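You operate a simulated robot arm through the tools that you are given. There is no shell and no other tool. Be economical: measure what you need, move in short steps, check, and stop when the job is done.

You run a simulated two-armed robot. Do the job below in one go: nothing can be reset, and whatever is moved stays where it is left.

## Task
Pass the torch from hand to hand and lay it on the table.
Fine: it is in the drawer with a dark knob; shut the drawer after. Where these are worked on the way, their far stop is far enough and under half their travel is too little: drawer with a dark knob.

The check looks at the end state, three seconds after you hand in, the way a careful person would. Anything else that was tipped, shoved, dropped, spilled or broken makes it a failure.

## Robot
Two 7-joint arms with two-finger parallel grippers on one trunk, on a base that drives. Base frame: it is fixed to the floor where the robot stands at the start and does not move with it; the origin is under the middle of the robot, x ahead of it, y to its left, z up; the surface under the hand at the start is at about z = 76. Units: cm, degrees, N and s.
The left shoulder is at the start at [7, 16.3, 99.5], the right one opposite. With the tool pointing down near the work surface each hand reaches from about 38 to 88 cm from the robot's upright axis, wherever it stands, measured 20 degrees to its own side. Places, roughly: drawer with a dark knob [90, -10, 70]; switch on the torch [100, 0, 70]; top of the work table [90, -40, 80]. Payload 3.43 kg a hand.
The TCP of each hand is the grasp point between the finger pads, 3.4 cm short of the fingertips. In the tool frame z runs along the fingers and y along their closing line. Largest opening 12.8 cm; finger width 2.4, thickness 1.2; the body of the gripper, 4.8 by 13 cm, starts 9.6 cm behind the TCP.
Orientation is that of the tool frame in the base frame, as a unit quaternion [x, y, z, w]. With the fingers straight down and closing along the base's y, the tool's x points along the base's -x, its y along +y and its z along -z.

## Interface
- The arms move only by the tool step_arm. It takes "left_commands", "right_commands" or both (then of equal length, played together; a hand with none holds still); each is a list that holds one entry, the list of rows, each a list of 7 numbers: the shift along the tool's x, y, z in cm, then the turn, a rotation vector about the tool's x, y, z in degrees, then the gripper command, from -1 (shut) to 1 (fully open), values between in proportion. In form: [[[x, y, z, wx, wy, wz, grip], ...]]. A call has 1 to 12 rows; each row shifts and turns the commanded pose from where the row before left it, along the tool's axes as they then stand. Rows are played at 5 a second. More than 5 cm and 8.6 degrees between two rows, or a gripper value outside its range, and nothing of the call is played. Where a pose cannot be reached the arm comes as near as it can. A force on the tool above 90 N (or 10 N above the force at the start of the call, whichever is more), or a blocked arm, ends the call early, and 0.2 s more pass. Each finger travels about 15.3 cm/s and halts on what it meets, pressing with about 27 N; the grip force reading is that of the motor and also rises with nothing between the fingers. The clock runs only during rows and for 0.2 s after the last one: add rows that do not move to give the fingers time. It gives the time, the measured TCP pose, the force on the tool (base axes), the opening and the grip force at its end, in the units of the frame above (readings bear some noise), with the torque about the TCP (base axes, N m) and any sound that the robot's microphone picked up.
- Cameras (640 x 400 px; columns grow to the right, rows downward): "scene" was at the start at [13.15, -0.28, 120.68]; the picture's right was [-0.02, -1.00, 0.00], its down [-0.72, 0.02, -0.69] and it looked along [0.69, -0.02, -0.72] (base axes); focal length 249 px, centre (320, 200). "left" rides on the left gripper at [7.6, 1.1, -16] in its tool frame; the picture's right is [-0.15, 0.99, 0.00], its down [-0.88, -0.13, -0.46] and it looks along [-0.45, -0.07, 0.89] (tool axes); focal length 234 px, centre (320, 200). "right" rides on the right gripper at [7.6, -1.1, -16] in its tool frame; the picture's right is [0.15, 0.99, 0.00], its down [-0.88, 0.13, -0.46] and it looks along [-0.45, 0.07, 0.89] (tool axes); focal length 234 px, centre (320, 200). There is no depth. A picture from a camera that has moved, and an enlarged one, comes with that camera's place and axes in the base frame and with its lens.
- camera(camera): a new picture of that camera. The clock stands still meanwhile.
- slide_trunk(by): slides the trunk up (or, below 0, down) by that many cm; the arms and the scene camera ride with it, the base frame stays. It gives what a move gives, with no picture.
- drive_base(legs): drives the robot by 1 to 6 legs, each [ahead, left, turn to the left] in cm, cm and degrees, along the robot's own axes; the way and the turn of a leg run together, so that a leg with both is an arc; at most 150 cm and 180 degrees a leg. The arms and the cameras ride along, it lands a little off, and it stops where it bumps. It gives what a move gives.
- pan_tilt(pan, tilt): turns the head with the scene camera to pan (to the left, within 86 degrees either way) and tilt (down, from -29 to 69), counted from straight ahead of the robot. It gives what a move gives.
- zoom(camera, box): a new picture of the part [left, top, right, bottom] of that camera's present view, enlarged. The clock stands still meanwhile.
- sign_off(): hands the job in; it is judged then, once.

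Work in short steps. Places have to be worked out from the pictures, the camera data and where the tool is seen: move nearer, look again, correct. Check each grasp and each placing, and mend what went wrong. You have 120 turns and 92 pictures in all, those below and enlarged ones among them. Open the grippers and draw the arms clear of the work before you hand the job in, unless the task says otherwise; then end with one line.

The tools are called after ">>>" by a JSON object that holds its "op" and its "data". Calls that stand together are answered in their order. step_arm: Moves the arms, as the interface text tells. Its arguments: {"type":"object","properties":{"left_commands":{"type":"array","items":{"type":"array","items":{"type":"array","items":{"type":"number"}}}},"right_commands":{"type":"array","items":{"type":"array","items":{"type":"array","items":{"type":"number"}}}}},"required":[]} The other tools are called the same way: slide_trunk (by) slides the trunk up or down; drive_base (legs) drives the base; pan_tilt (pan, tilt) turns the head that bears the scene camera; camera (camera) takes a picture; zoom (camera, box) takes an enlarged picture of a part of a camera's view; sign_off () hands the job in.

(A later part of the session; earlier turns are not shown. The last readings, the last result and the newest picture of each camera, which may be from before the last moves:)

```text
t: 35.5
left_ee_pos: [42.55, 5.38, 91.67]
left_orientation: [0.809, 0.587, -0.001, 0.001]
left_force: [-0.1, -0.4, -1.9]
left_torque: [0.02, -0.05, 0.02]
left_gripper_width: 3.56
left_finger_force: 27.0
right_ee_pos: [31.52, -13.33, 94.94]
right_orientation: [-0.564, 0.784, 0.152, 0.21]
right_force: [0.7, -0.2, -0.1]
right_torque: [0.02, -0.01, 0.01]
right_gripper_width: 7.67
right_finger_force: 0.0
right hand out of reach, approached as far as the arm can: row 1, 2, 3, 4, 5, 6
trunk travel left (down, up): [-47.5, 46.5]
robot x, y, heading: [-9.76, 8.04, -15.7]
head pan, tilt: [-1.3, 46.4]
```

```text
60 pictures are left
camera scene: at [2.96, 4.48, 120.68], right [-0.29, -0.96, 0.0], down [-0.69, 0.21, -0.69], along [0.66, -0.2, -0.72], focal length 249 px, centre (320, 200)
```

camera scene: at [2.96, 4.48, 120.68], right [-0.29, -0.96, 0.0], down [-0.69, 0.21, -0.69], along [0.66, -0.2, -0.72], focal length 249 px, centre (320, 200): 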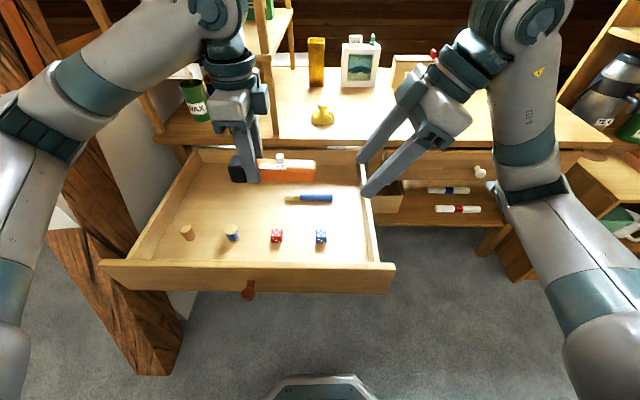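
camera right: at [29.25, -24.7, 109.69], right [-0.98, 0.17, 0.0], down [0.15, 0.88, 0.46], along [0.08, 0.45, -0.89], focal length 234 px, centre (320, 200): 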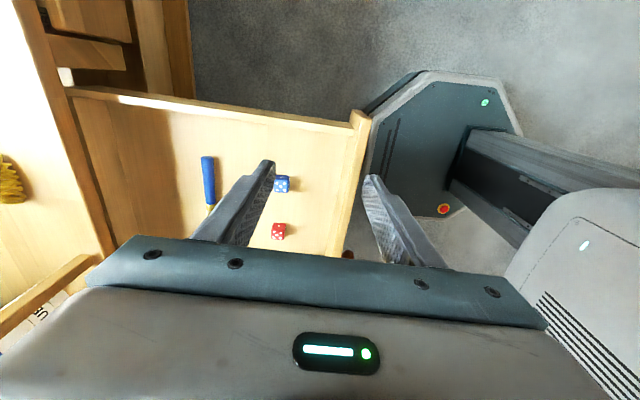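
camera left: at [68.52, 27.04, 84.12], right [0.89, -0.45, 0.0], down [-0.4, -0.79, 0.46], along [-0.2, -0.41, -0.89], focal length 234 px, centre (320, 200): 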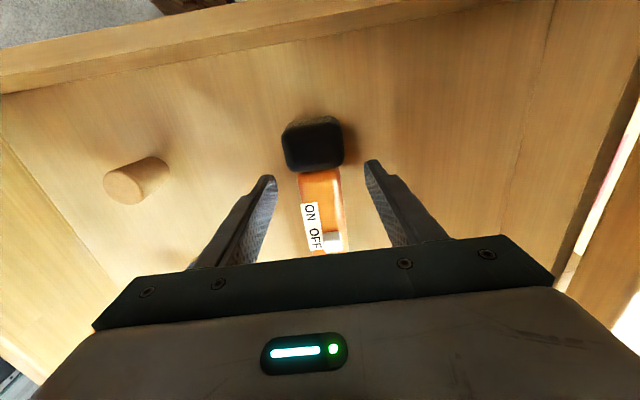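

Still limited, so the wrist roll seems to be the issue in this direction. I'll draw back slightly and roll the right hand 180° the other way; with the lean, its camera stays clear of the left hand.

>>> {"op": "step_arm", "data": {"right_commands": [[[0, 0, -4, 0, 0, 0, 0.2], [0, 0, -2, 0, 0, 8.5, 0.2], [0, 0, 0, 0, 0, 8.5, 0.2], [0, 0, 0, 0, 0, 8.5, 0.2], [0, 0, 0, 0, 0, 8.5, 0.2], [0, 0, 0, 0, 0, 8.5, 0.2], [0, 0, 0, 0, 0, 8.5, 0.2], [0, 0, 0, 0, 0, 8.5, 0.2], [0, 0, 0, 0, 0, 8.5, 0.2], [0, 0, 0, 0, 0, 8.5, 0.2], [0, 0, 0, 0, 0, 8.5, 0.2], [0, 0, 0, 0, 0, 0, 0.2]]]}}

>>> {"op": "step_arm", "data": {"right_commands": [[[0, 0, 0, 0, 0, 8.5, 0.2], [0, 0, 0, 0, 0, 8.5, 0.2], [0, 0, 0, 0, 0, 8.5, 0.2], [0, 0, 0, 0, 0, 8.5, 0.2], [0, 0, 0, 0, 0, 8.5, 0.2], [0, 0, 0, 0, 0, 8.5, 0.2], [0, 0, 0, 0, 0, 8.5, 0.2], [0, 0, 0, 0, 0, 8.5, 0.2], [0, 0, 0, 0, 0, 8.5, 0.2], [0, 0, 0, 0, 0, 8.5, 0.2], [0, 0, 0, 0, 0, 0, 0.2]]]}}

>>> {"op": "camera", "data": {"camera": "scene"}}

```text
t: 38.1
left_ee_pos: [42.62, 5.56, 91.65]
left_orientation: [0.81, 0.587, -0.001, 0.001]
left_force: [0.6, 0.2, -1.5]
left_torque: [0.06, 0.0, 0.0]
left_gripper_width: 3.56
left_finger_force: 27.2
right_ee_pos: [30.53, -16.43, 100.17]
right_orientation: [0.112, 0.959, 0.253, 0.052]
right_force: [-0.8, 0.1, -0.1]
right_torque: [0.0, -0.02, 0.02]
right_gripper_width: 7.68
right_finger_force: 0.0
trunk travel left (down, up): [-47.5, 46.5]
robot x, y, heading: [-9.83, 8.54, -15.7]
head pan, tilt: [-1.3, 46.4]
```

```text
t: 40.5
left_ee_pos: [42.61, 5.56, 91.71]
left_orientation: [0.81, 0.586, -0.001, 0.001]
left_force: [-1.3, 0.8, -2.1]
left_torque: [0.06, -0.01, -0.02]
left_gripper_width: 3.55
left_finger_force: 26.8
right_ee_pos: [30.51, -16.39, 100.23]
right_orientation: [0.731, 0.631, 0.222, -0.132]
right_force: [-0.2, -0.2, 1.1]
right_torque: [0.01, 0.01, -0.02]
right_gripper_width: 7.69
right_finger_force: 0.2
trunk travel left (down, up): [-47.5, 46.5]
robot x, y, heading: [-9.29, 8.07, -15.7]
head pan, tilt: [-1.3, 46.4]
```

```text
59 pictures are left
camera scene: at [2.98, 4.48, 120.68], right [-0.29, -0.96, 0.0], down [-0.69, 0.21, -0.69], along [0.66, -0.2, -0.72], focal length 249 px, centre (320, 200)
```

scene: 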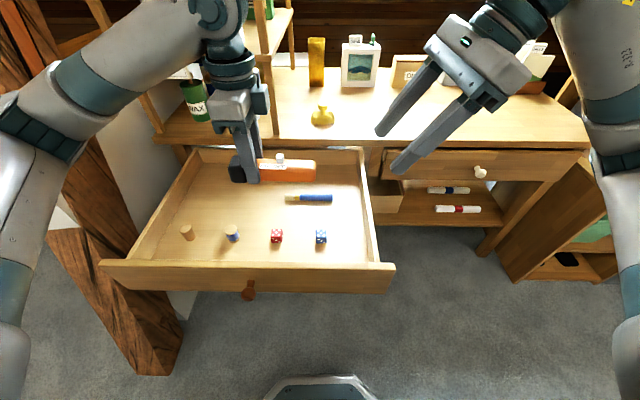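

The roll worked freely. I'll finish the last 10° and move to about 8 cm short of the torch tail, along the right fingers' direction.

>>> {"op": "step_arm", "data": {"right_commands": [[[0, 2.3, 0, 0, 0, 5, 0.2], [0, 2.3, 0, 0, 0, 5, 0.2], [2.4, 0, 2.2, 0, 0, 0, 0.2], [2.4, 0, 2.2, 0, 0, 0, 0.2], [2.4, 0, 2.2, 0, 0, 0, 0.2], [2.4, 0, 2.4, 0, 0, 0, 0.2], [0, 0, 0, 0, 0, 0, 0.2]]]}}

>>> {"op": "zoom", "data": {"camera": "scene", "box": [180, 40, 500, 240]}}

>>> {"op": "camera", "data": {"camera": "right"}}

```text
t: 42.1
left_ee_pos: [42.54, 5.48, 91.69]
left_orientation: [0.81, 0.586, -0.002, 0.001]
left_force: [0.1, 0.4, -1.7]
left_torque: [0.05, -0.03, -0.01]
left_gripper_width: 3.53
left_finger_force: 27.4
right_ee_pos: [38.96, -5.15, 97.56]
right_orientation: [0.783, 0.565, 0.21, -0.151]
right_force: [-0.1, 0.4, 0.0]
right_torque: [-0.02, -0.02, -0.02]
right_gripper_width: 7.68
right_finger_force: 0.1
trunk travel left (down, up): [-47.5, 46.5]
robot x, y, heading: [-9.66, 8.07, -15.5]
head pan, tilt: [-1.3, 46.4]
```

```text
2.00 times, centred on (340, 140) of scene
camera zoom: at [2.94, 4.43, 120.68], right [-0.29, -0.96, 0.0], down [-0.69, 0.21, -0.69], along [0.66, -0.2, -0.72], focal length 498 px, centre (280, 320)
```

zoom: 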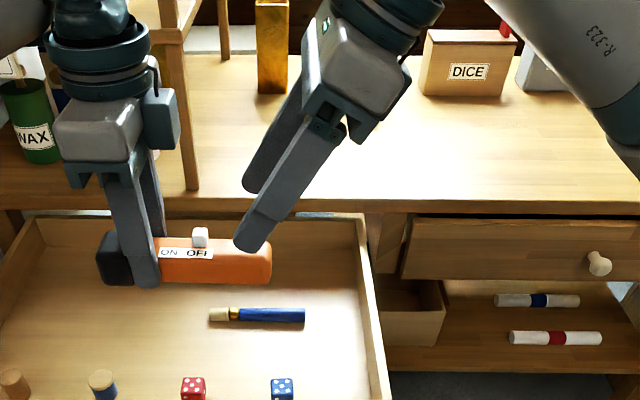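

```text
57 pictures are left
camera right: at [37.46, -6.18, 115.23], right [0.98, -0.19, 0.07], down [-0.19, -0.98, -0.05], along [0.08, 0.03, -1.0], focal length 234 px, centre (320, 200)
```

right: 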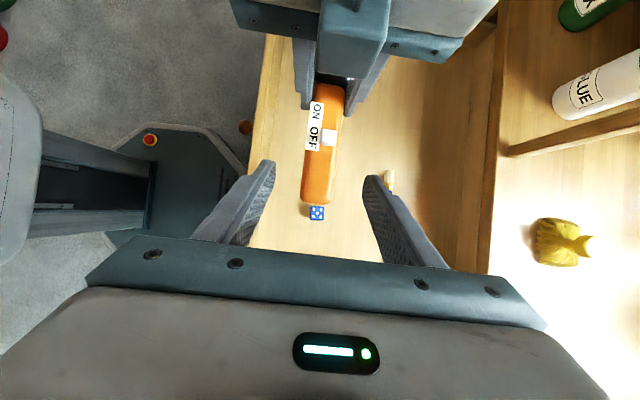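

The right camera sees the torch centred; its tail end is near (39.1, -5.7). I'll descend along the fingers so they straddle the tail, without closing yet.

>>> {"op": "step_arm", "data": {"right_commands": [[[-1, 0.3, 0, 0, 0, 0, 0.2], [0, 0, 2, 0, 0, 0, 0.2], [0, 0, 2, 0, 0, 0, 0.2], [0, 0, 2, 0, 0, 0, 0.2], [0, 0, 1.8, 0, 0, 0, 0.2], [0, 0, 0, 0, 0, 0, 0.2]]]}}

>>> {"op": "zoom", "data": {"camera": "scene", "box": [200, 80, 360, 180]}}

>>> {"op": "camera", "data": {"camera": "right"}}

```text
t: 43.5
left_ee_pos: [42.64, 5.53, 91.7]
left_orientation: [0.81, 0.586, -0.001, 0.001]
left_force: [-0.5, -0.6, -2.1]
left_torque: [0.06, -0.02, -0.01]
left_gripper_width: 3.54
left_finger_force: 27.1
right_ee_pos: [40.27, -2.41, 90.01]
right_orientation: [0.782, 0.566, 0.21, -0.152]
right_force: [-0.4, -0.4, 0.8]
right_torque: [0.0, 0.03, -0.01]
right_gripper_width: 7.67
right_finger_force: 0.1
trunk travel left (down, up): [-47.5, 46.5]
robot x, y, heading: [-9.83, 7.78, -15.7]
head pan, tilt: [-1.3, 46.4]
```

```text
4.00 times, centred on (280, 130) of scene
camera zoom: at [2.96, 4.49, 120.68], right [-0.29, -0.96, 0.0], down [-0.69, 0.21, -0.69], along [0.66, -0.2, -0.72], focal length 995 px, centre (480, 480)
```

zoom: 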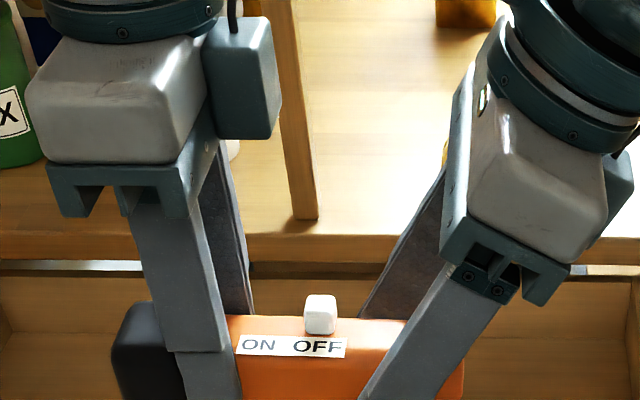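

```text
55 pictures are left
camera right: at [38.81, -3.45, 107.75], right [0.98, -0.19, 0.07], down [-0.19, -0.98, -0.05], along [0.08, 0.03, -1.0], focal length 234 px, centre (320, 200)
```

right: 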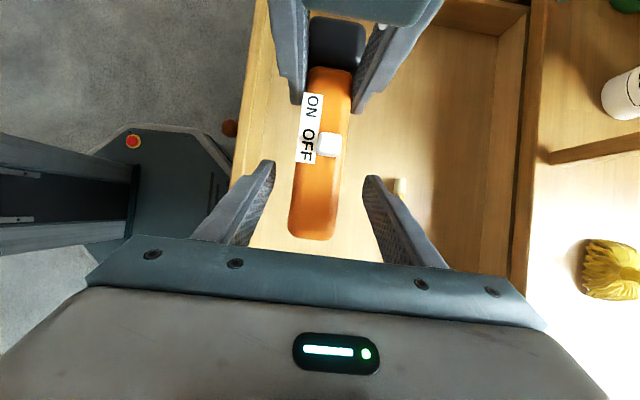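

Fingers straddle the tail evenly. I'll close the right hand.

>>> {"op": "step_arm", "data": {"right_commands": [[[0, 0, 0, 0, 0, 0, -0.2], [0, 0, 0, 0, 0, 0, -0.4], [0, 0, 0, 0, 0, 0, -0.6], [0, 0, 0, 0, 0, 0, -1], [0, 0, 0, 0, 0, 0, -1], [0, 0, 0, 0, 0, 0, -1]]], "left_commands": [[[0, 0, 0, 0, 0, 0, -1], [0, 0, 0, 0, 0, 0, -1], [0, 0, 0, 0, 0, 0, -1], [0, 0, 0, 0, 0, 0, -1], [0, 0, 0, 0, 0, 0, -1], [0, 0, 0, 0, 0, 0, -1]]]}}

>>> {"op": "camera", "data": {"camera": "right"}}

```text
t: 44.9
left_ee_pos: [42.62, 5.37, 91.72]
left_orientation: [0.809, 0.588, -0.001, 0.002]
left_force: [25.7, -2.7, -4.0]
left_torque: [-0.11, -0.68, 0.89]
left_gripper_width: 3.54
left_finger_force: 26.7
right_ee_pos: [40.23, -2.42, 90.22]
right_orientation: [0.782, 0.566, 0.21, -0.153]
right_force: [-25.1, 2.4, 2.3]
right_torque: [0.31, 0.19, 1.15]
right_gripper_width: 3.6
right_finger_force: 27.4
trunk travel left (down, up): [-47.5, 46.5]
robot x, y, heading: [-9.78, 8.17, -15.6]
head pan, tilt: [-1.3, 46.4]
```

```text
54 pictures are left
camera right: at [38.77, -3.44, 107.75], right [0.98, -0.19, 0.07], down [-0.18, -0.98, -0.05], along [0.08, 0.03, -1.0], focal length 234 px, centre (320, 200)
```

right: 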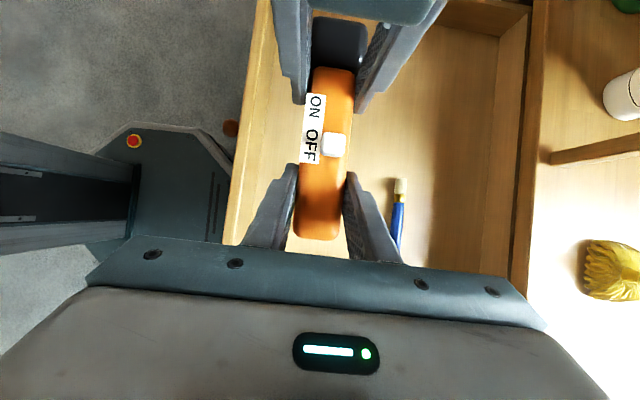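

Both hands hold the torch, with a 25 N side load between them. I'll shift the right hand 0.25 cm to ease it, then open the left.

>>> {"op": "step_arm", "data": {"right_commands": [[[0, -0.2, 0, 0, 0, 0, -1], [0, 0, 0, 0, 0, 0, -1], [0, 0, 0, 0, 0, 0, -1]]]}}

```text
t: 45.7
left_ee_pos: [42.59, 5.41, 91.74]
left_orientation: [0.81, 0.586, -0.001, 0.001]
left_force: [15.5, 4.4, 0.3]
left_torque: [-0.18, -0.52, 0.34]
left_gripper_width: 3.54
left_finger_force: 27.0
right_ee_pos: [40.12, -2.39, 90.08]
right_orientation: [0.783, 0.566, 0.208, -0.152]
right_force: [-15.4, -4.5, -1.9]
right_torque: [0.08, 0.31, 0.77]
right_gripper_width: 3.61
right_finger_force: 27.2
trunk travel left (down, up): [-47.5, 46.5]
robot x, y, heading: [-9.1, 8.34, -16.0]
head pan, tilt: [-1.3, 46.4]
```

The load fell to 15 N. One more small shift, then I'll open the left hand and lift it straight up clear of the torch.

>>> {"op": "step_arm", "data": {"right_commands": [[[0, -0.2, 0, 0, 0, 0, -1], [0, 0, 0, 0, 0, 0, -1], [0, 0, 0, 0, 0, 0, -1], [0, 0, 0, 0, 0, 0, -1], [0, 0, 0, 0, 0, 0, -1], [0, 0, 0, 0, 0, 0, -1]]], "left_commands": [[[0, 0, 0, 0, 0, 0, -1], [0, 0, 0, 0, 0, 0, -1], [0, 0, 0, 0, 0, 0, -0.3], [0, 0, 0, 0, 0, 0, 0], [0, 0, 0, 0, 0, 0, 0.2], [0, 0, 0, 0, 0, 0, 0.2]]]}}

>>> {"op": "zoom", "data": {"camera": "scene", "box": [180, 40, 500, 240]}}

```text
t: 47.1
left_ee_pos: [42.54, 5.5, 91.61]
left_orientation: [0.81, 0.586, -0.001, 0.001]
left_force: [-0.1, 0.4, 1.1]
left_torque: [0.03, 0.01, -0.01]
left_gripper_width: 7.67
left_finger_force: 0.0
right_ee_pos: [39.89, -2.46, 90.25]
right_orientation: [0.783, 0.566, 0.21, -0.151]
right_force: [-0.8, 0.0, -0.1]
right_torque: [-0.07, 0.05, 0.01]
right_gripper_width: 3.58
right_finger_force: 26.6
trunk travel left (down, up): [-47.5, 46.5]
robot x, y, heading: [-9.51, 8.4, -15.9]
head pan, tilt: [-1.3, 46.4]
```

```text
2.00 times, centred on (340, 140) of scene
camera zoom: at [2.97, 4.49, 120.68], right [-0.29, -0.96, 0.0], down [-0.69, 0.21, -0.69], along [0.66, -0.2, -0.72], focal length 498 px, centre (280, 320)
```

zoom: 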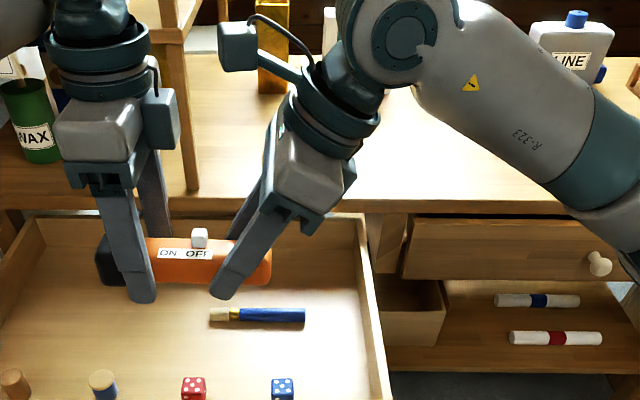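

The right hand holds the torch alone, steady. I'll take the left hand up and out to the left.

>>> {"op": "step_arm", "data": {"left_commands": [[[0, 0, -2, 0, 0, 0, 0.2], [0, 0, -3, 0, 0, 0, 0.2], [0, 0, -3, 0, 0, 0, 0.2], [1, 0, -2, 0, 0, 0, 0.2], [3, 0, 0, 0, 0, 0, 0.2], [3, 0, 0, 0, 0, 0, 0.2], [3, 0, 0, 0, 0, 0, 0.2], [3, 0, 0, 0, 0, 0, 0.2], [2, 0, 0, 0, 0, 0, 0.2], [0, 0, 0, 0, 0, 0, 0.2]]]}}

>>> {"op": "camera", "data": {"camera": "scene"}}

>>> {"op": "camera", "data": {"camera": "right"}}

```text
t: 49.3
left_ee_pos: [47.21, 19.76, 101.68]
left_orientation: [0.81, 0.586, -0.001, 0.001]
left_force: [0.4, -0.6, 0.4]
left_torque: [0.02, 0.0, 0.05]
left_gripper_width: 7.68
left_finger_force: 0.0
right_ee_pos: [39.92, -2.19, 90.12]
right_orientation: [0.782, 0.566, 0.21, -0.152]
right_force: [-0.3, 0.3, 0.2]
right_torque: [-0.09, 0.0, -0.03]
right_gripper_width: 3.55
right_finger_force: 27.1
trunk travel left (down, up): [-47.5, 46.5]
robot x, y, heading: [-9.77, 8.02, -15.8]
head pan, tilt: [-1.3, 46.4]
```

```text
52 pictures are left
camera scene: at [2.98, 4.46, 120.68], right [-0.29, -0.96, 0.0], down [-0.69, 0.21, -0.69], along [0.66, -0.2, -0.72], focal length 249 px, centre (320, 200)
```

scene: 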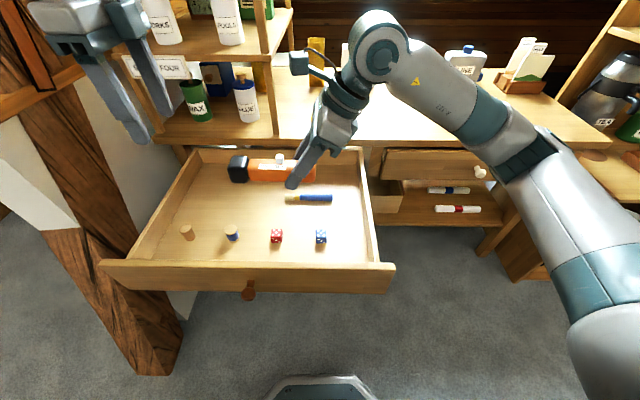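

```text
51 pictures are left
camera right: at [38.4, -3.3, 107.78], right [0.98, -0.19, 0.07], down [-0.19, -0.98, -0.05], along [0.08, 0.03, -1.0], focal length 234 px, centre (320, 200)
```

right: 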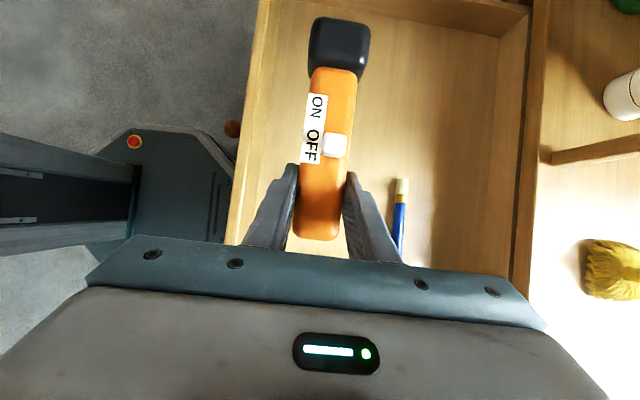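

The handover is done and the right hand holds the torch level, slider still at OFF. I'll drive to the right, clear of the open drawer, then forward toward the free part of the tabletop.

>>> {"op": "drive_base", "data": {"legs": [[0, -43, 0]]}}

>>> {"op": "camera", "data": {"camera": "scene"}}

```text
t: 52.0
left_ee_pos: [35.57, -21.87, 101.84]
left_orientation: [0.813, 0.582, -0.002, 0.002]
left_force: [0.0, 0.5, 0.6]
left_torque: [0.03, 0.0, 0.01]
left_gripper_width: 7.68
left_finger_force: 0.0
right_ee_pos: [28.05, -43.79, 90.21]
right_orientation: [0.785, 0.562, 0.21, -0.151]
right_force: [0.7, 0.2, -0.9]
right_torque: [-0.07, 0.04, 0.0]
right_gripper_width: 3.59
right_finger_force: 27.0
trunk travel left (down, up): [-47.5, 46.5]
robot x, y, heading: [-21.53, -32.5, -16.3]
head pan, tilt: [-1.3, 46.4]
```

```text
50 pictures are left
camera scene: at [-8.84, -36.71, 120.68], right [-0.3, -0.95, 0.0], down [-0.69, 0.22, -0.69], along [0.66, -0.21, -0.72], focal length 249 px, centre (320, 200)
```

scene: 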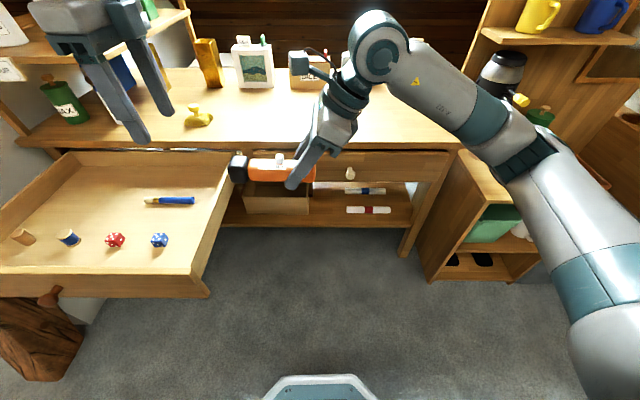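

The way is clear. I'll drive 22 cm forward.

>>> {"op": "drive_base", "data": {"legs": [[22, 0, 0]]}}

>>> {"op": "step_arm", "data": {"right_commands": [[[0, 0, -1, 0, 0, 0, -1], [-0.87, 1.5, 0.5, 0, 0, 0, -1], [-1.7, 2, 1, 0, 0, 0, -1], [-1.7, 2, 1, 0, 0, 0, -1], [-1.7, 2, 1, 0, 0, 0, -1], [-1.7, 2, 1, 0, 0, 0, -1], [0, 2, 0, 0, 0, 0, -1], [0, 1, 0, 0, 0, 0, -1], [0, 0, 0, 0, 0, 0, -1]]]}}

>>> {"op": "camera", "data": {"camera": "scene"}}

>>> {"op": "camera", "data": {"camera": "right"}}

```text
t: 53.7
left_ee_pos: [56.99, -28.04, 101.62]
left_orientation: [0.812, 0.584, -0.002, 0.001]
left_force: [-0.5, -0.4, -0.2]
left_torque: [0.03, 0.05, 0.0]
left_gripper_width: 7.69
left_finger_force: 0.1
right_ee_pos: [49.63, -50.01, 90.1]
right_orientation: [0.786, 0.562, 0.209, -0.151]
right_force: [1.3, -0.9, -1.8]
right_torque: [-0.09, 0.05, 0.01]
right_gripper_width: 3.57
right_finger_force: 27.0
trunk travel left (down, up): [-47.5, 46.5]
robot x, y, heading: [0.17, -38.88, -16.2]
head pan, tilt: [-1.3, 46.4]
```

```text
t: 55.7
left_ee_pos: [57.03, -27.87, 101.84]
left_orientation: [0.812, 0.584, -0.001, 0.002]
left_force: [-0.1, 0.1, 0.5]
left_torque: [0.0, -0.03, -0.02]
left_gripper_width: 7.69
left_finger_force: 0.0
right_ee_pos: [59.87, -58.67, 83.12]
right_orientation: [0.785, 0.563, 0.21, -0.151]
right_force: [-1.1, -0.1, -1.3]
right_torque: [-0.08, 0.01, 0.02]
right_gripper_width: 3.57
right_finger_force: 27.3
trunk travel left (down, up): [-47.5, 46.5]
robot x, y, heading: [0.19, -39.14, -16.2]
head pan, tilt: [-1.3, 46.4]
```

```text
49 pictures are left
camera scene: at [12.67, -42.89, 120.68], right [-0.3, -0.95, 0.0], down [-0.69, 0.22, -0.69], along [0.66, -0.21, -0.72], focal length 249 px, centre (320, 200)
```

scene: 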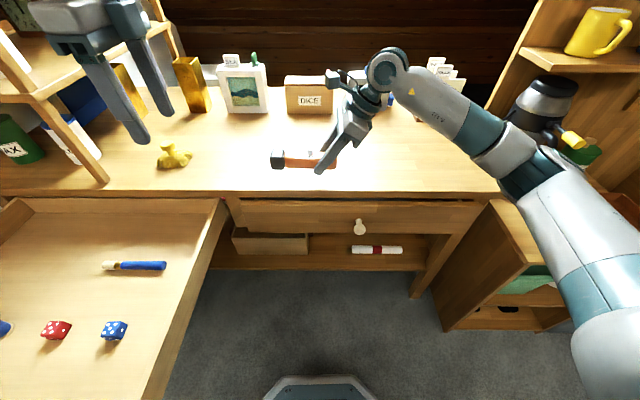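

```text
48 pictures are left
camera right: at [58.32, -59.61, 100.84], right [0.98, -0.2, 0.07], down [-0.19, -0.98, -0.05], along [0.08, 0.03, -1.0], focal length 234 px, centre (320, 200)
```

right: 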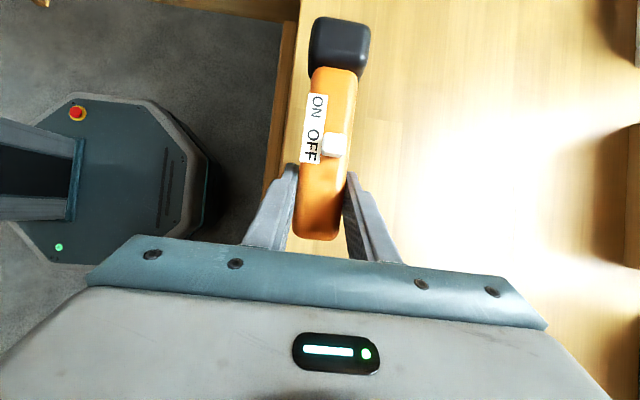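

The torch is over the free tabletop. I'll move it 5 cm further in from the edge and dip its head 5° so it touches down first.

>>> {"op": "step_arm", "data": {"right_commands": [[[0, 2.5, 0, 0, 0, 0, -1], [0, 2.5, 0, 0, 0, 0, -1], [0, 0, 0, 0, -5, 0, -1], [-0.42, 0, 0.91, 0, 0, 0, -1], [-0.42, 0, 0.91, 0, 0, 0, -1], [0, 0, 0, 0, 0, 0, -1]]]}}

>>> {"op": "zoom", "data": {"camera": "scene", "box": [220, 80, 420, 205]}}

```text
t: 57.1
left_ee_pos: [57.12, -28.0, 101.69]
left_orientation: [0.812, 0.584, -0.001, 0.001]
left_force: [-0.1, 1.1, -0.3]
left_torque: [-0.01, -0.03, 0.01]
left_gripper_width: 7.67
left_finger_force: 0.1
right_ee_pos: [64.47, -60.28, 81.29]
right_orientation: [0.793, 0.569, 0.177, -0.125]
right_force: [0.2, 0.0, -2.0]
right_torque: [-0.1, 0.06, 0.0]
right_gripper_width: 3.55
right_finger_force: 27.1
trunk travel left (down, up): [-47.5, 46.5]
robot x, y, heading: [-0.19, -38.68, -15.9]
head pan, tilt: [-1.3, 46.4]
```

```text
3.20 times, centred on (320, 142) of scene
camera zoom: at [12.68, -42.91, 120.68], right [-0.3, -0.95, 0.0], down [-0.69, 0.22, -0.69], along [0.66, -0.21, -0.72], focal length 796 px, centre (320, 384)
```

zoom: 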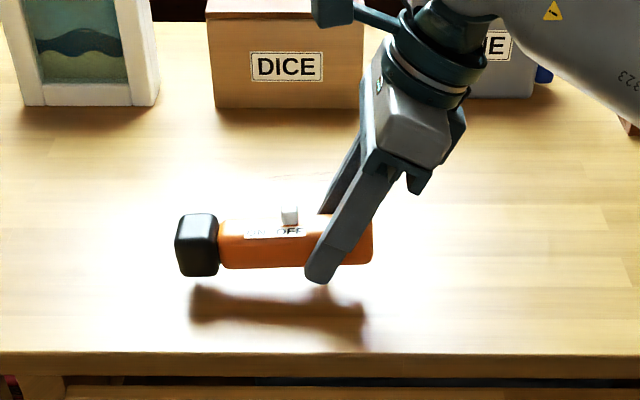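

Free space all round. I'll lower in small steps and watch the force.

>>> {"op": "step_arm", "data": {"right_commands": [[[-0.21, 0, 0.45, 0, 0, 0, -1], [-0.21, 0, 0.45, 0, 0, 0, -1], [-0.13, 0, 0.27, 0, 0, 0, -1], [0, 0, 0, 0, 0, 0, -1]]]}}

>>> {"op": "zoom", "data": {"camera": "scene", "box": [220, 80, 420, 205]}}

```text
t: 58.1
left_ee_pos: [56.92, -27.99, 101.65]
left_orientation: [0.812, 0.584, -0.002, 0.001]
left_force: [0.1, -0.8, -0.2]
left_torque: [-0.02, -0.01, 0.0]
left_gripper_width: 7.68
left_finger_force: 0.3
right_ee_pos: [64.5, -60.14, 79.93]
right_orientation: [0.793, 0.569, 0.176, -0.127]
right_force: [-0.1, 0.6, -1.3]
right_torque: [-0.09, 0.06, -0.01]
right_gripper_width: 3.56
right_finger_force: 27.0
trunk travel left (down, up): [-47.5, 46.5]
robot x, y, heading: [-0.16, -39.27, -16.2]
head pan, tilt: [-1.3, 46.4]
```

```text
3.20 times, centred on (320, 142) of scene
camera zoom: at [12.68, -42.9, 120.68], right [-0.3, -0.95, 0.0], down [-0.69, 0.22, -0.69], along [0.66, -0.21, -0.72], focal length 796 px, centre (320, 384)
```

zoom: 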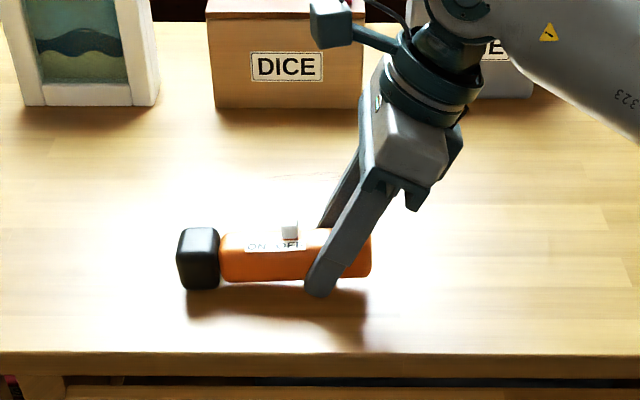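

No contact yet; I'll continue in 0.3 cm steps.

>>> {"op": "step_arm", "data": {"right_commands": [[[-0.13, 0, 0.27, 0, 0, 0, -1], [-0.13, 0, 0.27, 0, 0, 0, -1], [-0.13, 0, 0.27, 0, 0, 0, -1], [0, 0, 0, 0, 0, 0, -1]]]}}

>>> {"op": "zoom", "data": {"camera": "scene", "box": [220, 80, 420, 205]}}

```text
t: 59.1
left_ee_pos: [56.8, -28.06, 102.12]
left_orientation: [0.813, 0.582, -0.001, 0.002]
left_force: [0.1, 0.4, -0.5]
left_torque: [-0.02, -0.02, -0.02]
left_gripper_width: 7.66
left_finger_force: 0.1
right_ee_pos: [64.41, -60.29, 79.51]
right_orientation: [0.793, 0.569, 0.179, -0.123]
right_force: [4.1, -7.5, 28.3]
right_torque: [0.03, 0.46, 0.37]
right_gripper_width: 3.56
right_finger_force: 27.0
trunk travel left (down, up): [-47.5, 46.5]
robot x, y, heading: [0.27, -38.68, -16.5]
head pan, tilt: [-1.3, 46.4]
```

```text
3.20 times, centred on (320, 142) of scene
camera zoom: at [12.41, -42.89, 120.75], right [-0.3, -0.95, 0.0], down [-0.69, 0.22, -0.69], along [0.66, -0.21, -0.72], focal length 796 px, centre (320, 384)
```

zoom: 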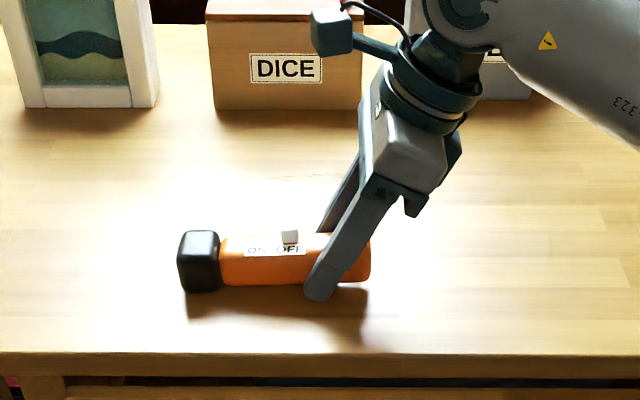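

Contact at z ≈ 79.5. I'll ease up slightly and open slowly so the tail slides down gently.

>>> {"op": "step_arm", "data": {"right_commands": [[[0.1, 0, -0.2, 0, 0, 0, -1], [0, 0, 0, 0, 0, 0, -0.6], [0, 0, 0, 0, 0, 0, -0.46], [0, 0, 0, 0, 0, 0, -0.43], [0, 0, 0, 0, 0, 0, -0.4], [0, 0, 0, 0, 0, 0, -0.35], [0, 0, 0, 0, 0, 0, -0.2], [0, 0, 0, 0, 0, 0, 0], [0, 0, 0, 0, 0, 0, 0.2]]]}}

>>> {"op": "zoom", "data": {"camera": "scene", "box": [220, 80, 420, 205]}}

>>> {"op": "camera", "data": {"camera": "right"}}

```text
t: 61.1
left_ee_pos: [56.93, -28.08, 101.86]
left_orientation: [0.813, 0.583, -0.001, 0.002]
left_force: [-1.4, 0.2, -0.6]
left_torque: [-0.01, 0.05, 0.0]
left_gripper_width: 7.67
left_finger_force: 0.0
right_ee_pos: [64.59, -60.31, 79.61]
right_orientation: [0.794, 0.569, 0.178, -0.124]
right_force: [19.9, -12.9, 30.5]
right_torque: [-0.04, 0.2, 0.05]
right_gripper_width: 6.38
right_finger_force: 0.0
trunk travel left (down, up): [-47.5, 46.5]
robot x, y, heading: [0.2, -39.01, -16.0]
head pan, tilt: [-1.3, 46.4]
```

```text
3.20 times, centred on (320, 142) of scene
camera zoom: at [12.59, -42.94, 120.7], right [-0.3, -0.95, 0.0], down [-0.69, 0.22, -0.69], along [0.66, -0.21, -0.72], focal length 796 px, centre (320, 384)
```

zoom: 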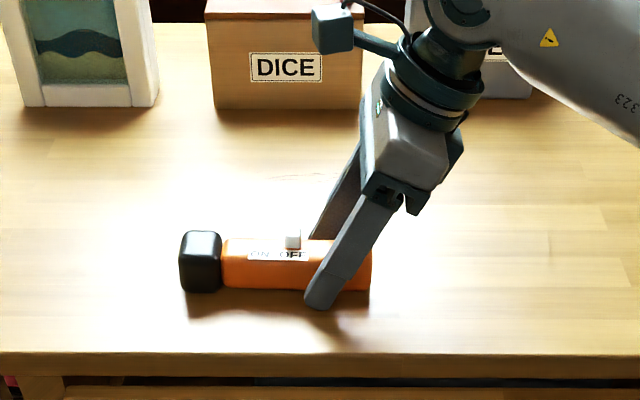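

```text
43 pictures are left
camera right: at [63.49, -59.89, 97.27], right [0.98, -0.19, 0.07], down [-0.2, -0.98, 0.04], along [0.06, -0.05, -1.0], focal length 234 px, centre (320, 200)
```

right: 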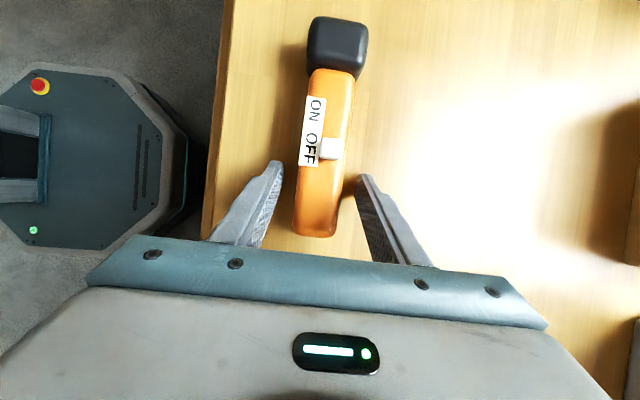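

The torch lies on the table. I'll withdraw the right hand along its finger direction, then up.

>>> {"op": "step_arm", "data": {"right_commands": [[[0, 0, -0.7, 0, 0, 0, 0.2], [0, 0, -1.5, 0, 0, 0, 0.25], [0, 0, -3, 0, 0, 0, 0.25], [0, 0, -3, 0, 0, 0, 0.25], [0, 0, -3, 0, 0, 0, 0.25], [1, 0, -3, 0, 0, 0, 0.25], [0, 0, -3, 0, 0, 0, 0.25], [0, 0, 0, 0, 0, 0, 0.25]]]}}

>>> {"op": "camera", "data": {"camera": "scene"}}

>>> {"op": "zoom", "data": {"camera": "scene", "box": [220, 80, 420, 205]}}

```text
t: 62.9
left_ee_pos: [57.11, -27.99, 101.72]
left_orientation: [0.812, 0.584, -0.002, 0.001]
left_force: [-0.2, 0.2, 0.0]
left_torque: [0.03, -0.01, -0.01]
left_gripper_width: 7.67
left_finger_force: 0.0
right_ee_pos: [62.38, -66.33, 95.46]
right_orientation: [0.794, 0.569, 0.176, -0.126]
right_force: [-0.2, 0.4, 0.0]
right_torque: [0.03, 0.02, 0.0]
right_gripper_width: 8.0
right_finger_force: 0.1
trunk travel left (down, up): [-47.5, 46.5]
robot x, y, heading: [0.18, -38.78, -16.0]
head pan, tilt: [-1.3, 46.4]
```

```text
42 pictures are left
camera scene: at [12.71, -42.88, 120.67], right [-0.3, -0.95, 0.0], down [-0.69, 0.22, -0.69], along [0.66, -0.21, -0.72], focal length 249 px, centre (320, 200)
```

scene: 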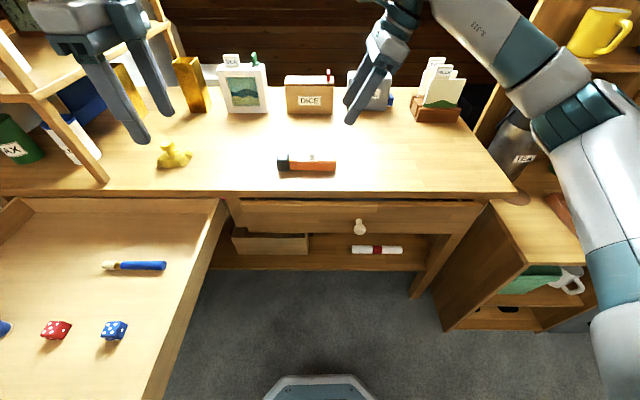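

```text
3.20 times, centred on (320, 142) of scene
camera zoom: at [12.71, -42.88, 120.67], right [-0.3, -0.95, 0.0], down [-0.69, 0.22, -0.69], along [0.66, -0.21, -0.72], focal length 796 px, centre (320, 384)
```

zoom: 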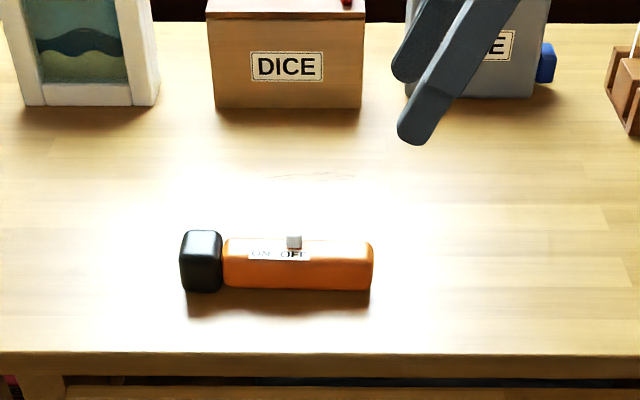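

The torch rests flat, switch still at OFF. Next is the drawer: I'll draw the right hand back and drive back along the way I came, to in front of the drawer.

>>> {"op": "step_arm", "data": {"right_commands": [[[0, -3, 0, 0, 0, 0, 0.25], [0, -3, 0, 0, 0, 0, 0.25], [0, -3, 0, 0, 0, 0, 0.25], [0, -3, 0, 0, 0, 0, 0.25], [0, 0, 0, 0, 0, 0, 0.25]]]}}

>>> {"op": "drive_base", "data": {"legs": [[-22, 0, 0], [0, 41, 0], [-22, 0, 0], [0, 0, -2.2]]}}

>>> {"op": "camera", "data": {"camera": "scene"}}

```text
t: 64.1
left_ee_pos: [57.07, -27.98, 101.66]
left_orientation: [0.812, 0.583, -0.002, 0.001]
left_force: [0.3, 0.3, -0.3]
left_torque: [0.02, 0.0, -0.02]
left_gripper_width: 7.7
left_finger_force: 0.2
right_ee_pos: [51.04, -62.42, 95.42]
right_orientation: [0.794, 0.568, 0.176, -0.126]
right_force: [0.3, -0.5, -1.1]
right_torque: [0.01, 0.01, -0.03]
right_gripper_width: 8.01
right_finger_force: 0.1
trunk travel left (down, up): [-47.5, 46.5]
robot x, y, heading: [0.21, -39.09, -16.4]
head pan, tilt: [-1.3, 46.4]
```

```text
t: 69.6
left_ee_pos: [26.55, 21.41, 101.7]
left_orientation: [0.825, 0.566, -0.002, 0.001]
left_force: [1.2, -0.6, -0.1]
left_torque: [0.02, 0.02, 0.01]
left_gripper_width: 7.68
left_finger_force: 0.0
right_ee_pos: [19.09, -12.63, 95.45]
right_orientation: [0.805, 0.553, 0.179, -0.122]
right_force: [0.3, -0.3, -0.3]
right_torque: [0.03, -0.02, -0.03]
right_gripper_width: 7.99
right_finger_force: 0.1
trunk travel left (down, up): [-47.5, 46.5]
robot x, y, heading: [-31.1, 12.7, -18.7]
head pan, tilt: [-1.3, 46.4]
```

```text
40 pictures are left
camera scene: at [-18.35, 8.28, 120.67], right [-0.34, -0.94, 0.0], down [-0.68, 0.25, -0.69], along [0.65, -0.23, -0.72], focal length 249 px, centre (320, 200)
```

scene: 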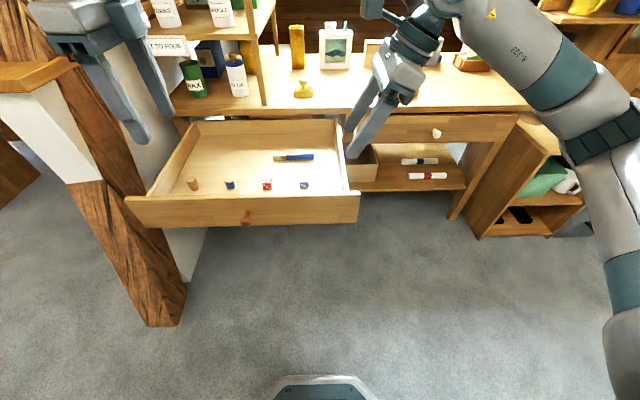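

I'm in front of the drawer. I'll turn the left hand back to its forward posture and back off 5 cm for comfort.

>>> {"op": "step_arm", "data": {"left_commands": [[[0, 0, 0, 0, 0, -8.5, 0.2], [0, 0, 0, 0, 0, -8.5, 0.2], [0, 0, 0, 0, 0, -8.5, 0.2], [0, 0, 0, 0, 0, -8.5, 0.2], [0, 0, 0, 0, 0, -8.5, 0.2], [0, 0, 0, 0, 0, -8.5, 0.2], [0, 0, 0, 0, 0, -8.5, 0.2], [0, 0, 0, 0, 0, -8.5, 0.2], [0, 0, 0, 0, 0, -8.5, 0.2], [0, 0, 0, 0, 0, -8.5, 0.2], [0, 0, 0, 0, 0, -8, 0.2], [0, 0, 0, 0, 0, 0, 0.2]]]}}

>>> {"op": "drive_base", "data": {"legs": [[-5, 0, 0.5]]}}

>>> {"op": "step_arm", "data": {"left_commands": [[[0, -2.4, 3, 0, -7.5, 0, 0.5], [0, -2.4, 3, 0, -7.5, 0, 0.5], [0, -2.4, 3, 0, -7.5, 0, 0.5], [0, 0, 3, 0, -7.5, 0, 0.5], [1, 0, 2, 0, 0, 0, 0.5], [0, 0, 0, 0, 0, 0, 0.5]]]}}

>>> {"op": "camera", "data": {"camera": "left"}}

```text
t: 72.2
left_ee_pos: [26.54, 21.41, 101.87]
left_orientation: [0.156, 0.988, -0.002, 0.0]
left_force: [0.1, 0.1, -0.2]
left_torque: [-0.02, 0.04, 0.02]
left_gripper_width: 7.7
left_finger_force: 0.1
right_ee_pos: [19.13, -12.71, 95.37]
right_orientation: [0.805, 0.552, 0.179, -0.122]
right_force: [1.0, -0.5, 0.6]
right_torque: [-0.02, 0.01, -0.01]
right_gripper_width: 8.02
right_finger_force: 0.1
trunk travel left (down, up): [-47.5, 46.5]
robot x, y, heading: [-30.66, 12.58, -18.5]
head pan, tilt: [-1.3, 46.4]
```

```text
t: 73.1
left_ee_pos: [21.59, 23.57, 101.84]
left_orientation: [0.152, 0.988, -0.001, 0.001]
left_force: [0.5, 0.0, 0.4]
left_torque: [-0.03, -0.04, -0.02]
left_gripper_width: 7.67
left_finger_force: 0.0
right_ee_pos: [14.71, -10.63, 95.46]
right_orientation: [0.802, 0.556, 0.178, -0.122]
right_force: [-0.2, 0.3, 0.4]
right_torque: [-0.03, -0.03, -0.03]
right_gripper_width: 7.98
right_finger_force: 0.1
trunk travel left (down, up): [-47.5, 46.5]
robot x, y, heading: [-35.44, 13.94, -18.2]
head pan, tilt: [-1.3, 46.4]
```

```text
t: 74.5
left_ee_pos: [21.9, 15.79, 88.01]
left_orientation: [0.146, 0.955, -0.04, 0.256]
left_force: [-0.3, -0.6, -0.2]
left_torque: [-0.02, 0.02, -0.01]
left_gripper_width: 9.6
left_finger_force: 0.1
right_ee_pos: [14.57, -10.65, 95.37]
right_orientation: [0.803, 0.556, 0.178, -0.123]
right_force: [0.0, -0.5, -1.2]
right_torque: [-0.03, 0.0, -0.03]
right_gripper_width: 8.01
right_finger_force: 0.1
trunk travel left (down, up): [-47.5, 46.5]
robot x, y, heading: [-35.76, 14.39, -17.9]
head pan, tilt: [-1.3, 46.4]
```

```text
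39 pictures are left
camera left: at [8.46, 21.35, 97.92], right [0.42, 0.91, 0.07], down [0.47, -0.28, 0.84], along [0.78, -0.32, -0.54], focal length 234 px, centre (320, 200)
```

left: 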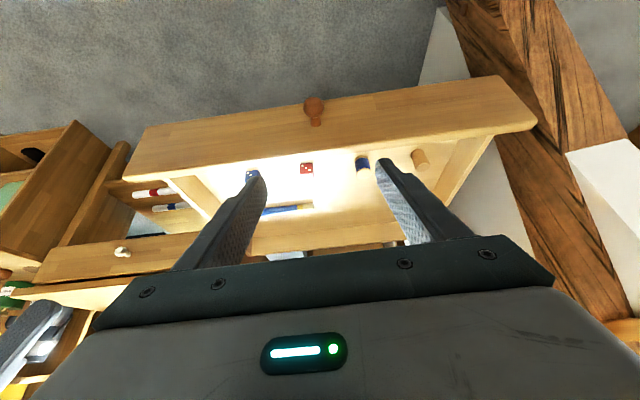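

The knob is near (28.5, 13.3, 67.4). I'll approach to about 5 cm short.

>>> {"op": "step_arm", "data": {"left_commands": [[[1.1, -0.2, 4, 0, 0, 0, 0.5], [1.1, -0.2, 4, 0, 0, 0, 0.5], [1.1, -0.1, 4, 0, 0, 0, 0.5], [1, 0, 4, 0, 0, 0, 0.5], [0, 0, 0, 0, 0, 0, 0.5]]]}}

>>> {"op": "camera", "data": {"camera": "left"}}

```text
t: 75.7
left_ee_pos: [26.04, 14.05, 71.83]
left_orientation: [0.147, 0.954, -0.042, 0.257]
left_force: [0.7, 0.8, 0.4]
left_torque: [-0.01, -0.01, 0.01]
left_gripper_width: 9.59
left_finger_force: 0.1
right_ee_pos: [14.66, -10.66, 95.35]
right_orientation: [0.803, 0.556, 0.178, -0.122]
right_force: [-0.4, 0.4, -0.9]
right_torque: [0.0, 0.02, 0.02]
right_gripper_width: 8.0
right_finger_force: 0.1
trunk travel left (down, up): [-47.5, 46.5]
robot x, y, heading: [-35.64, 14.25, -18.1]
head pan, tilt: [-1.3, 46.4]
```

```text
38 pictures are left
camera left: at [12.54, 19.54, 81.7], right [0.42, 0.91, 0.07], down [0.47, -0.28, 0.84], along [0.78, -0.32, -0.54], focal length 234 px, centre (320, 200)
```

left: 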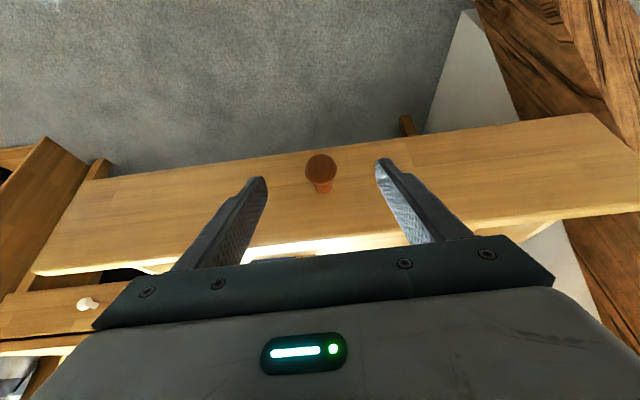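

Same view as at the first grasp. I'll advance 5.2 cm and close.

>>> {"op": "step_arm", "data": {"left_commands": [[[0, 0, 2.6, 0, 0, 0, 0.5], [0, 0, 2.6, 0, 0, 0, 0.5], [0, 0, 0, 0, 0, 0, 0.5], [0, 0, 0, 0, 0, 0, -1], [0, 0, 0, 0, 0, 0, -1], [0, 0, 0, 0, 0, 0, -1]]]}}

>>> {"op": "camera", "data": {"camera": "left"}}

```text
t: 77.1
left_ee_pos: [28.39, 13.16, 67.33]
left_orientation: [0.146, 0.955, -0.043, 0.255]
left_force: [2.2, 5.7, 0.3]
left_torque: [0.19, -0.16, 0.1]
left_gripper_width: 3.4
left_finger_force: 44.9
right_ee_pos: [14.62, -10.57, 95.34]
right_orientation: [0.802, 0.557, 0.178, -0.123]
right_force: [-0.1, -0.1, 0.3]
right_torque: [0.04, -0.02, 0.06]
right_gripper_width: 7.99
right_finger_force: 0.1
trunk travel left (down, up): [-47.5, 46.5]
robot x, y, heading: [-35.47, 14.29, -18.1]
head pan, tilt: [-1.3, 46.4]
```

```text
37 pictures are left
camera left: at [14.95, 18.75, 77.28], right [0.42, 0.91, 0.07], down [0.47, -0.28, 0.84], along [0.78, -0.32, -0.54], focal length 234 px, centre (320, 200)
```

left: 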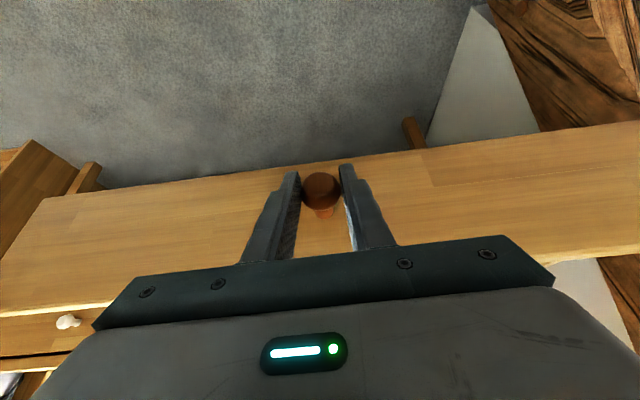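

The knob is held. I'll push the drawer in by driving forward, in stages.

>>> {"op": "drive_base", "data": {"legs": [[12, 0, 0]]}}

>>> {"op": "drive_base", "data": {"legs": [[12, 0, 0]]}}

>>> {"op": "camera", "data": {"camera": "scene"}}

```text
t: 78.3
left_ee_pos: [40.0, 9.44, 67.42]
left_orientation: [0.145, 0.955, -0.041, 0.256]
left_force: [3.1, 9.8, 4.3]
left_torque: [-0.2, 0.08, -0.18]
left_gripper_width: 3.39
left_finger_force: 45.2
right_ee_pos: [26.24, -14.36, 95.42]
right_orientation: [0.802, 0.557, 0.178, -0.124]
right_force: [-0.3, 0.0, 0.6]
right_torque: [0.05, 0.01, 0.01]
right_gripper_width: 8.0
right_finger_force: 0.0
trunk travel left (down, up): [-47.5, 46.5]
robot x, y, heading: [-23.77, 10.59, -17.9]
head pan, tilt: [-1.3, 46.4]
```

```text
t: 79.6
left_ee_pos: [51.39, 5.69, 67.36]
left_orientation: [0.146, 0.955, -0.042, 0.257]
left_force: [2.2, 10.1, -0.8]
left_torque: [-0.04, 0.06, -0.06]
left_gripper_width: 3.36
left_finger_force: 44.7
right_ee_pos: [37.62, -18.15, 95.31]
right_orientation: [0.803, 0.555, 0.179, -0.123]
right_force: [-0.4, -0.3, 0.1]
right_torque: [0.04, 0.03, -0.01]
right_gripper_width: 8.01
right_finger_force: 0.0
trunk travel left (down, up): [-47.5, 46.5]
robot x, y, heading: [-12.73, 6.61, -17.8]
head pan, tilt: [-1.3, 46.4]
```

```text
36 pictures are left
camera scene: at [-0.05, 2.56, 120.66], right [-0.33, -0.94, 0.0], down [-0.68, 0.24, -0.69], along [0.65, -0.23, -0.72], focal length 249 px, centre (320, 200)
```

scene: 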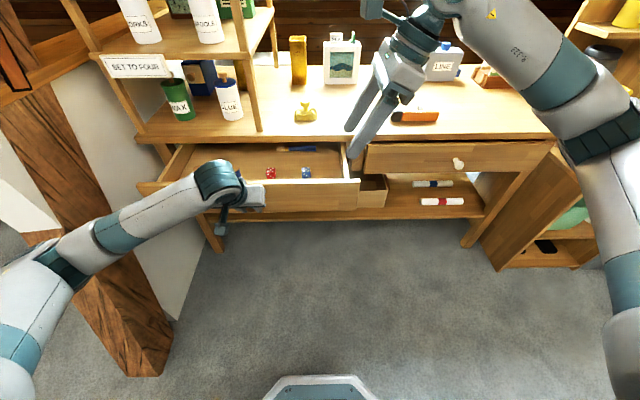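

About 17 cm remain, all steady. I'll drive 11 cm more and finish with the arm.

>>> {"op": "drive_base", "data": {"legs": [[11, 0, 0]]}}

>>> {"op": "step_arm", "data": {"left_commands": [[[-0.87, 0, 0.5, 0, 0, 0, -1], [-0.87, 0, 0.5, 0, 0, 0, -1], [-0.87, 0, 0.5, 0, 0, 0, -1], [-0.87, 0, 0.5, 0, 0, 0, -1], [-0.87, 0, 0.5, 0, 0, 0, -1], [0, 0, 0, 0, 0, 0, -1]]]}}

>>> {"op": "camera", "data": {"camera": "scene"}}

```text
t: 80.8
left_ee_pos: [62.2, 2.21, 67.5]
left_orientation: [0.146, 0.955, -0.041, 0.257]
left_force: [1.3, 4.9, -1.6]
left_torque: [-0.07, 0.14, -0.16]
left_gripper_width: 3.36
left_finger_force: 45.7
right_ee_pos: [48.4, -21.77, 95.34]
right_orientation: [0.803, 0.556, 0.178, -0.123]
right_force: [0.2, -0.4, 0.1]
right_torque: [0.03, 0.02, 0.0]
right_gripper_width: 8.01
right_finger_force: 0.1
trunk travel left (down, up): [-47.5, 46.5]
robot x, y, heading: [-1.96, 3.31, -18.0]
head pan, tilt: [-1.3, 46.4]
```

```text
t: 82.2
left_ee_pos: [66.97, 0.68, 67.41]
left_orientation: [0.146, 0.955, -0.04, 0.255]
left_force: [3.0, 0.3, -11.6]
left_torque: [0.4, 0.95, -0.09]
left_gripper_width: 3.39
left_finger_force: 44.7
right_ee_pos: [48.41, -21.69, 95.32]
right_orientation: [0.803, 0.555, 0.179, -0.124]
right_force: [-0.1, 0.2, 0.1]
right_torque: [0.0, 0.03, -0.01]
right_gripper_width: 7.99
right_finger_force: 0.1
trunk travel left (down, up): [-47.5, 46.5]
robot x, y, heading: [-2.05, 3.66, -18.0]
head pan, tilt: [-1.3, 46.4]
```

```text
35 pictures are left
camera scene: at [10.73, -1.0, 120.65], right [-0.33, -0.94, 0.0], down [-0.68, 0.24, -0.69], along [0.65, -0.23, -0.73], focal length 249 px, centre (320, 200)
```

scene: 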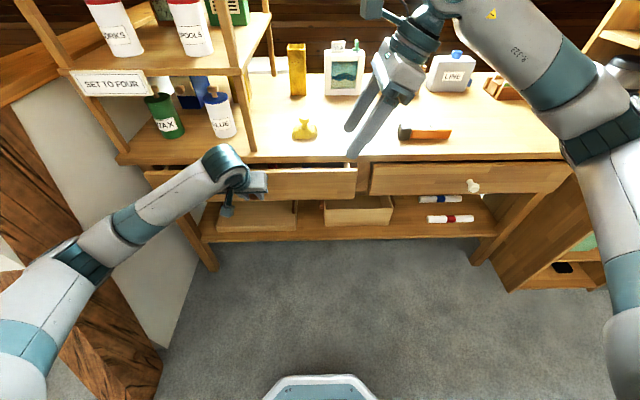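

Roughly 1 cm remains (shut was at x ≈ 67.8 in the grasp pose, though that grip may differ slightly). I'll push gently until it stops.

>>> {"op": "step_arm", "data": {"left_commands": [[[-0.43, 0, 0.25, 0, 0, 0, -1], [-0.43, 0, 0.25, 0, 0, 0, -1], [-0.43, 0, 0.25, 0, 0, 0, -1], [-0.43, 0, 0.25, 0, 0, 0, -1], [0, 0, 0, 0, 0, 0, -1]]]}}

>>> {"op": "zoom", "data": {"camera": "scene", "box": [140, 110, 400, 240]}}

```text
t: 83.4
left_ee_pos: [68.42, 0.19, 67.53]
left_orientation: [0.147, 0.955, -0.041, 0.254]
left_force: [-35.3, 11.8, -5.8]
left_torque: [0.05, 0.41, -0.06]
left_gripper_width: 3.36
left_finger_force: 45.3
right_ee_pos: [48.1, -21.67, 95.56]
right_orientation: [0.802, 0.556, 0.179, -0.122]
right_force: [-0.3, 0.2, -0.1]
right_torque: [0.01, 0.01, 0.0]
right_gripper_width: 7.99
right_finger_force: 0.1
trunk travel left (down, up): [-47.5, 46.5]
robot x, y, heading: [-1.71, 3.0, -18.1]
head pan, tilt: [-1.3, 46.4]
```

```text
2.46 times, centred on (270, 175) of scene
camera zoom: at [10.27, -0.86, 120.71], right [-0.33, -0.94, 0.0], down [-0.68, 0.24, -0.69], along [0.65, -0.23, -0.72], focal length 612 px, centre (443, 262)
```

zoom: 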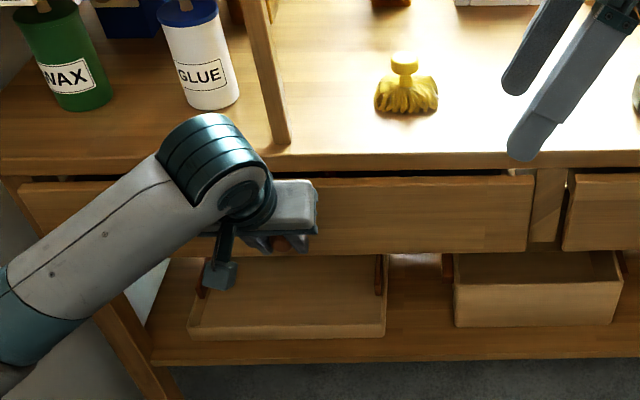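

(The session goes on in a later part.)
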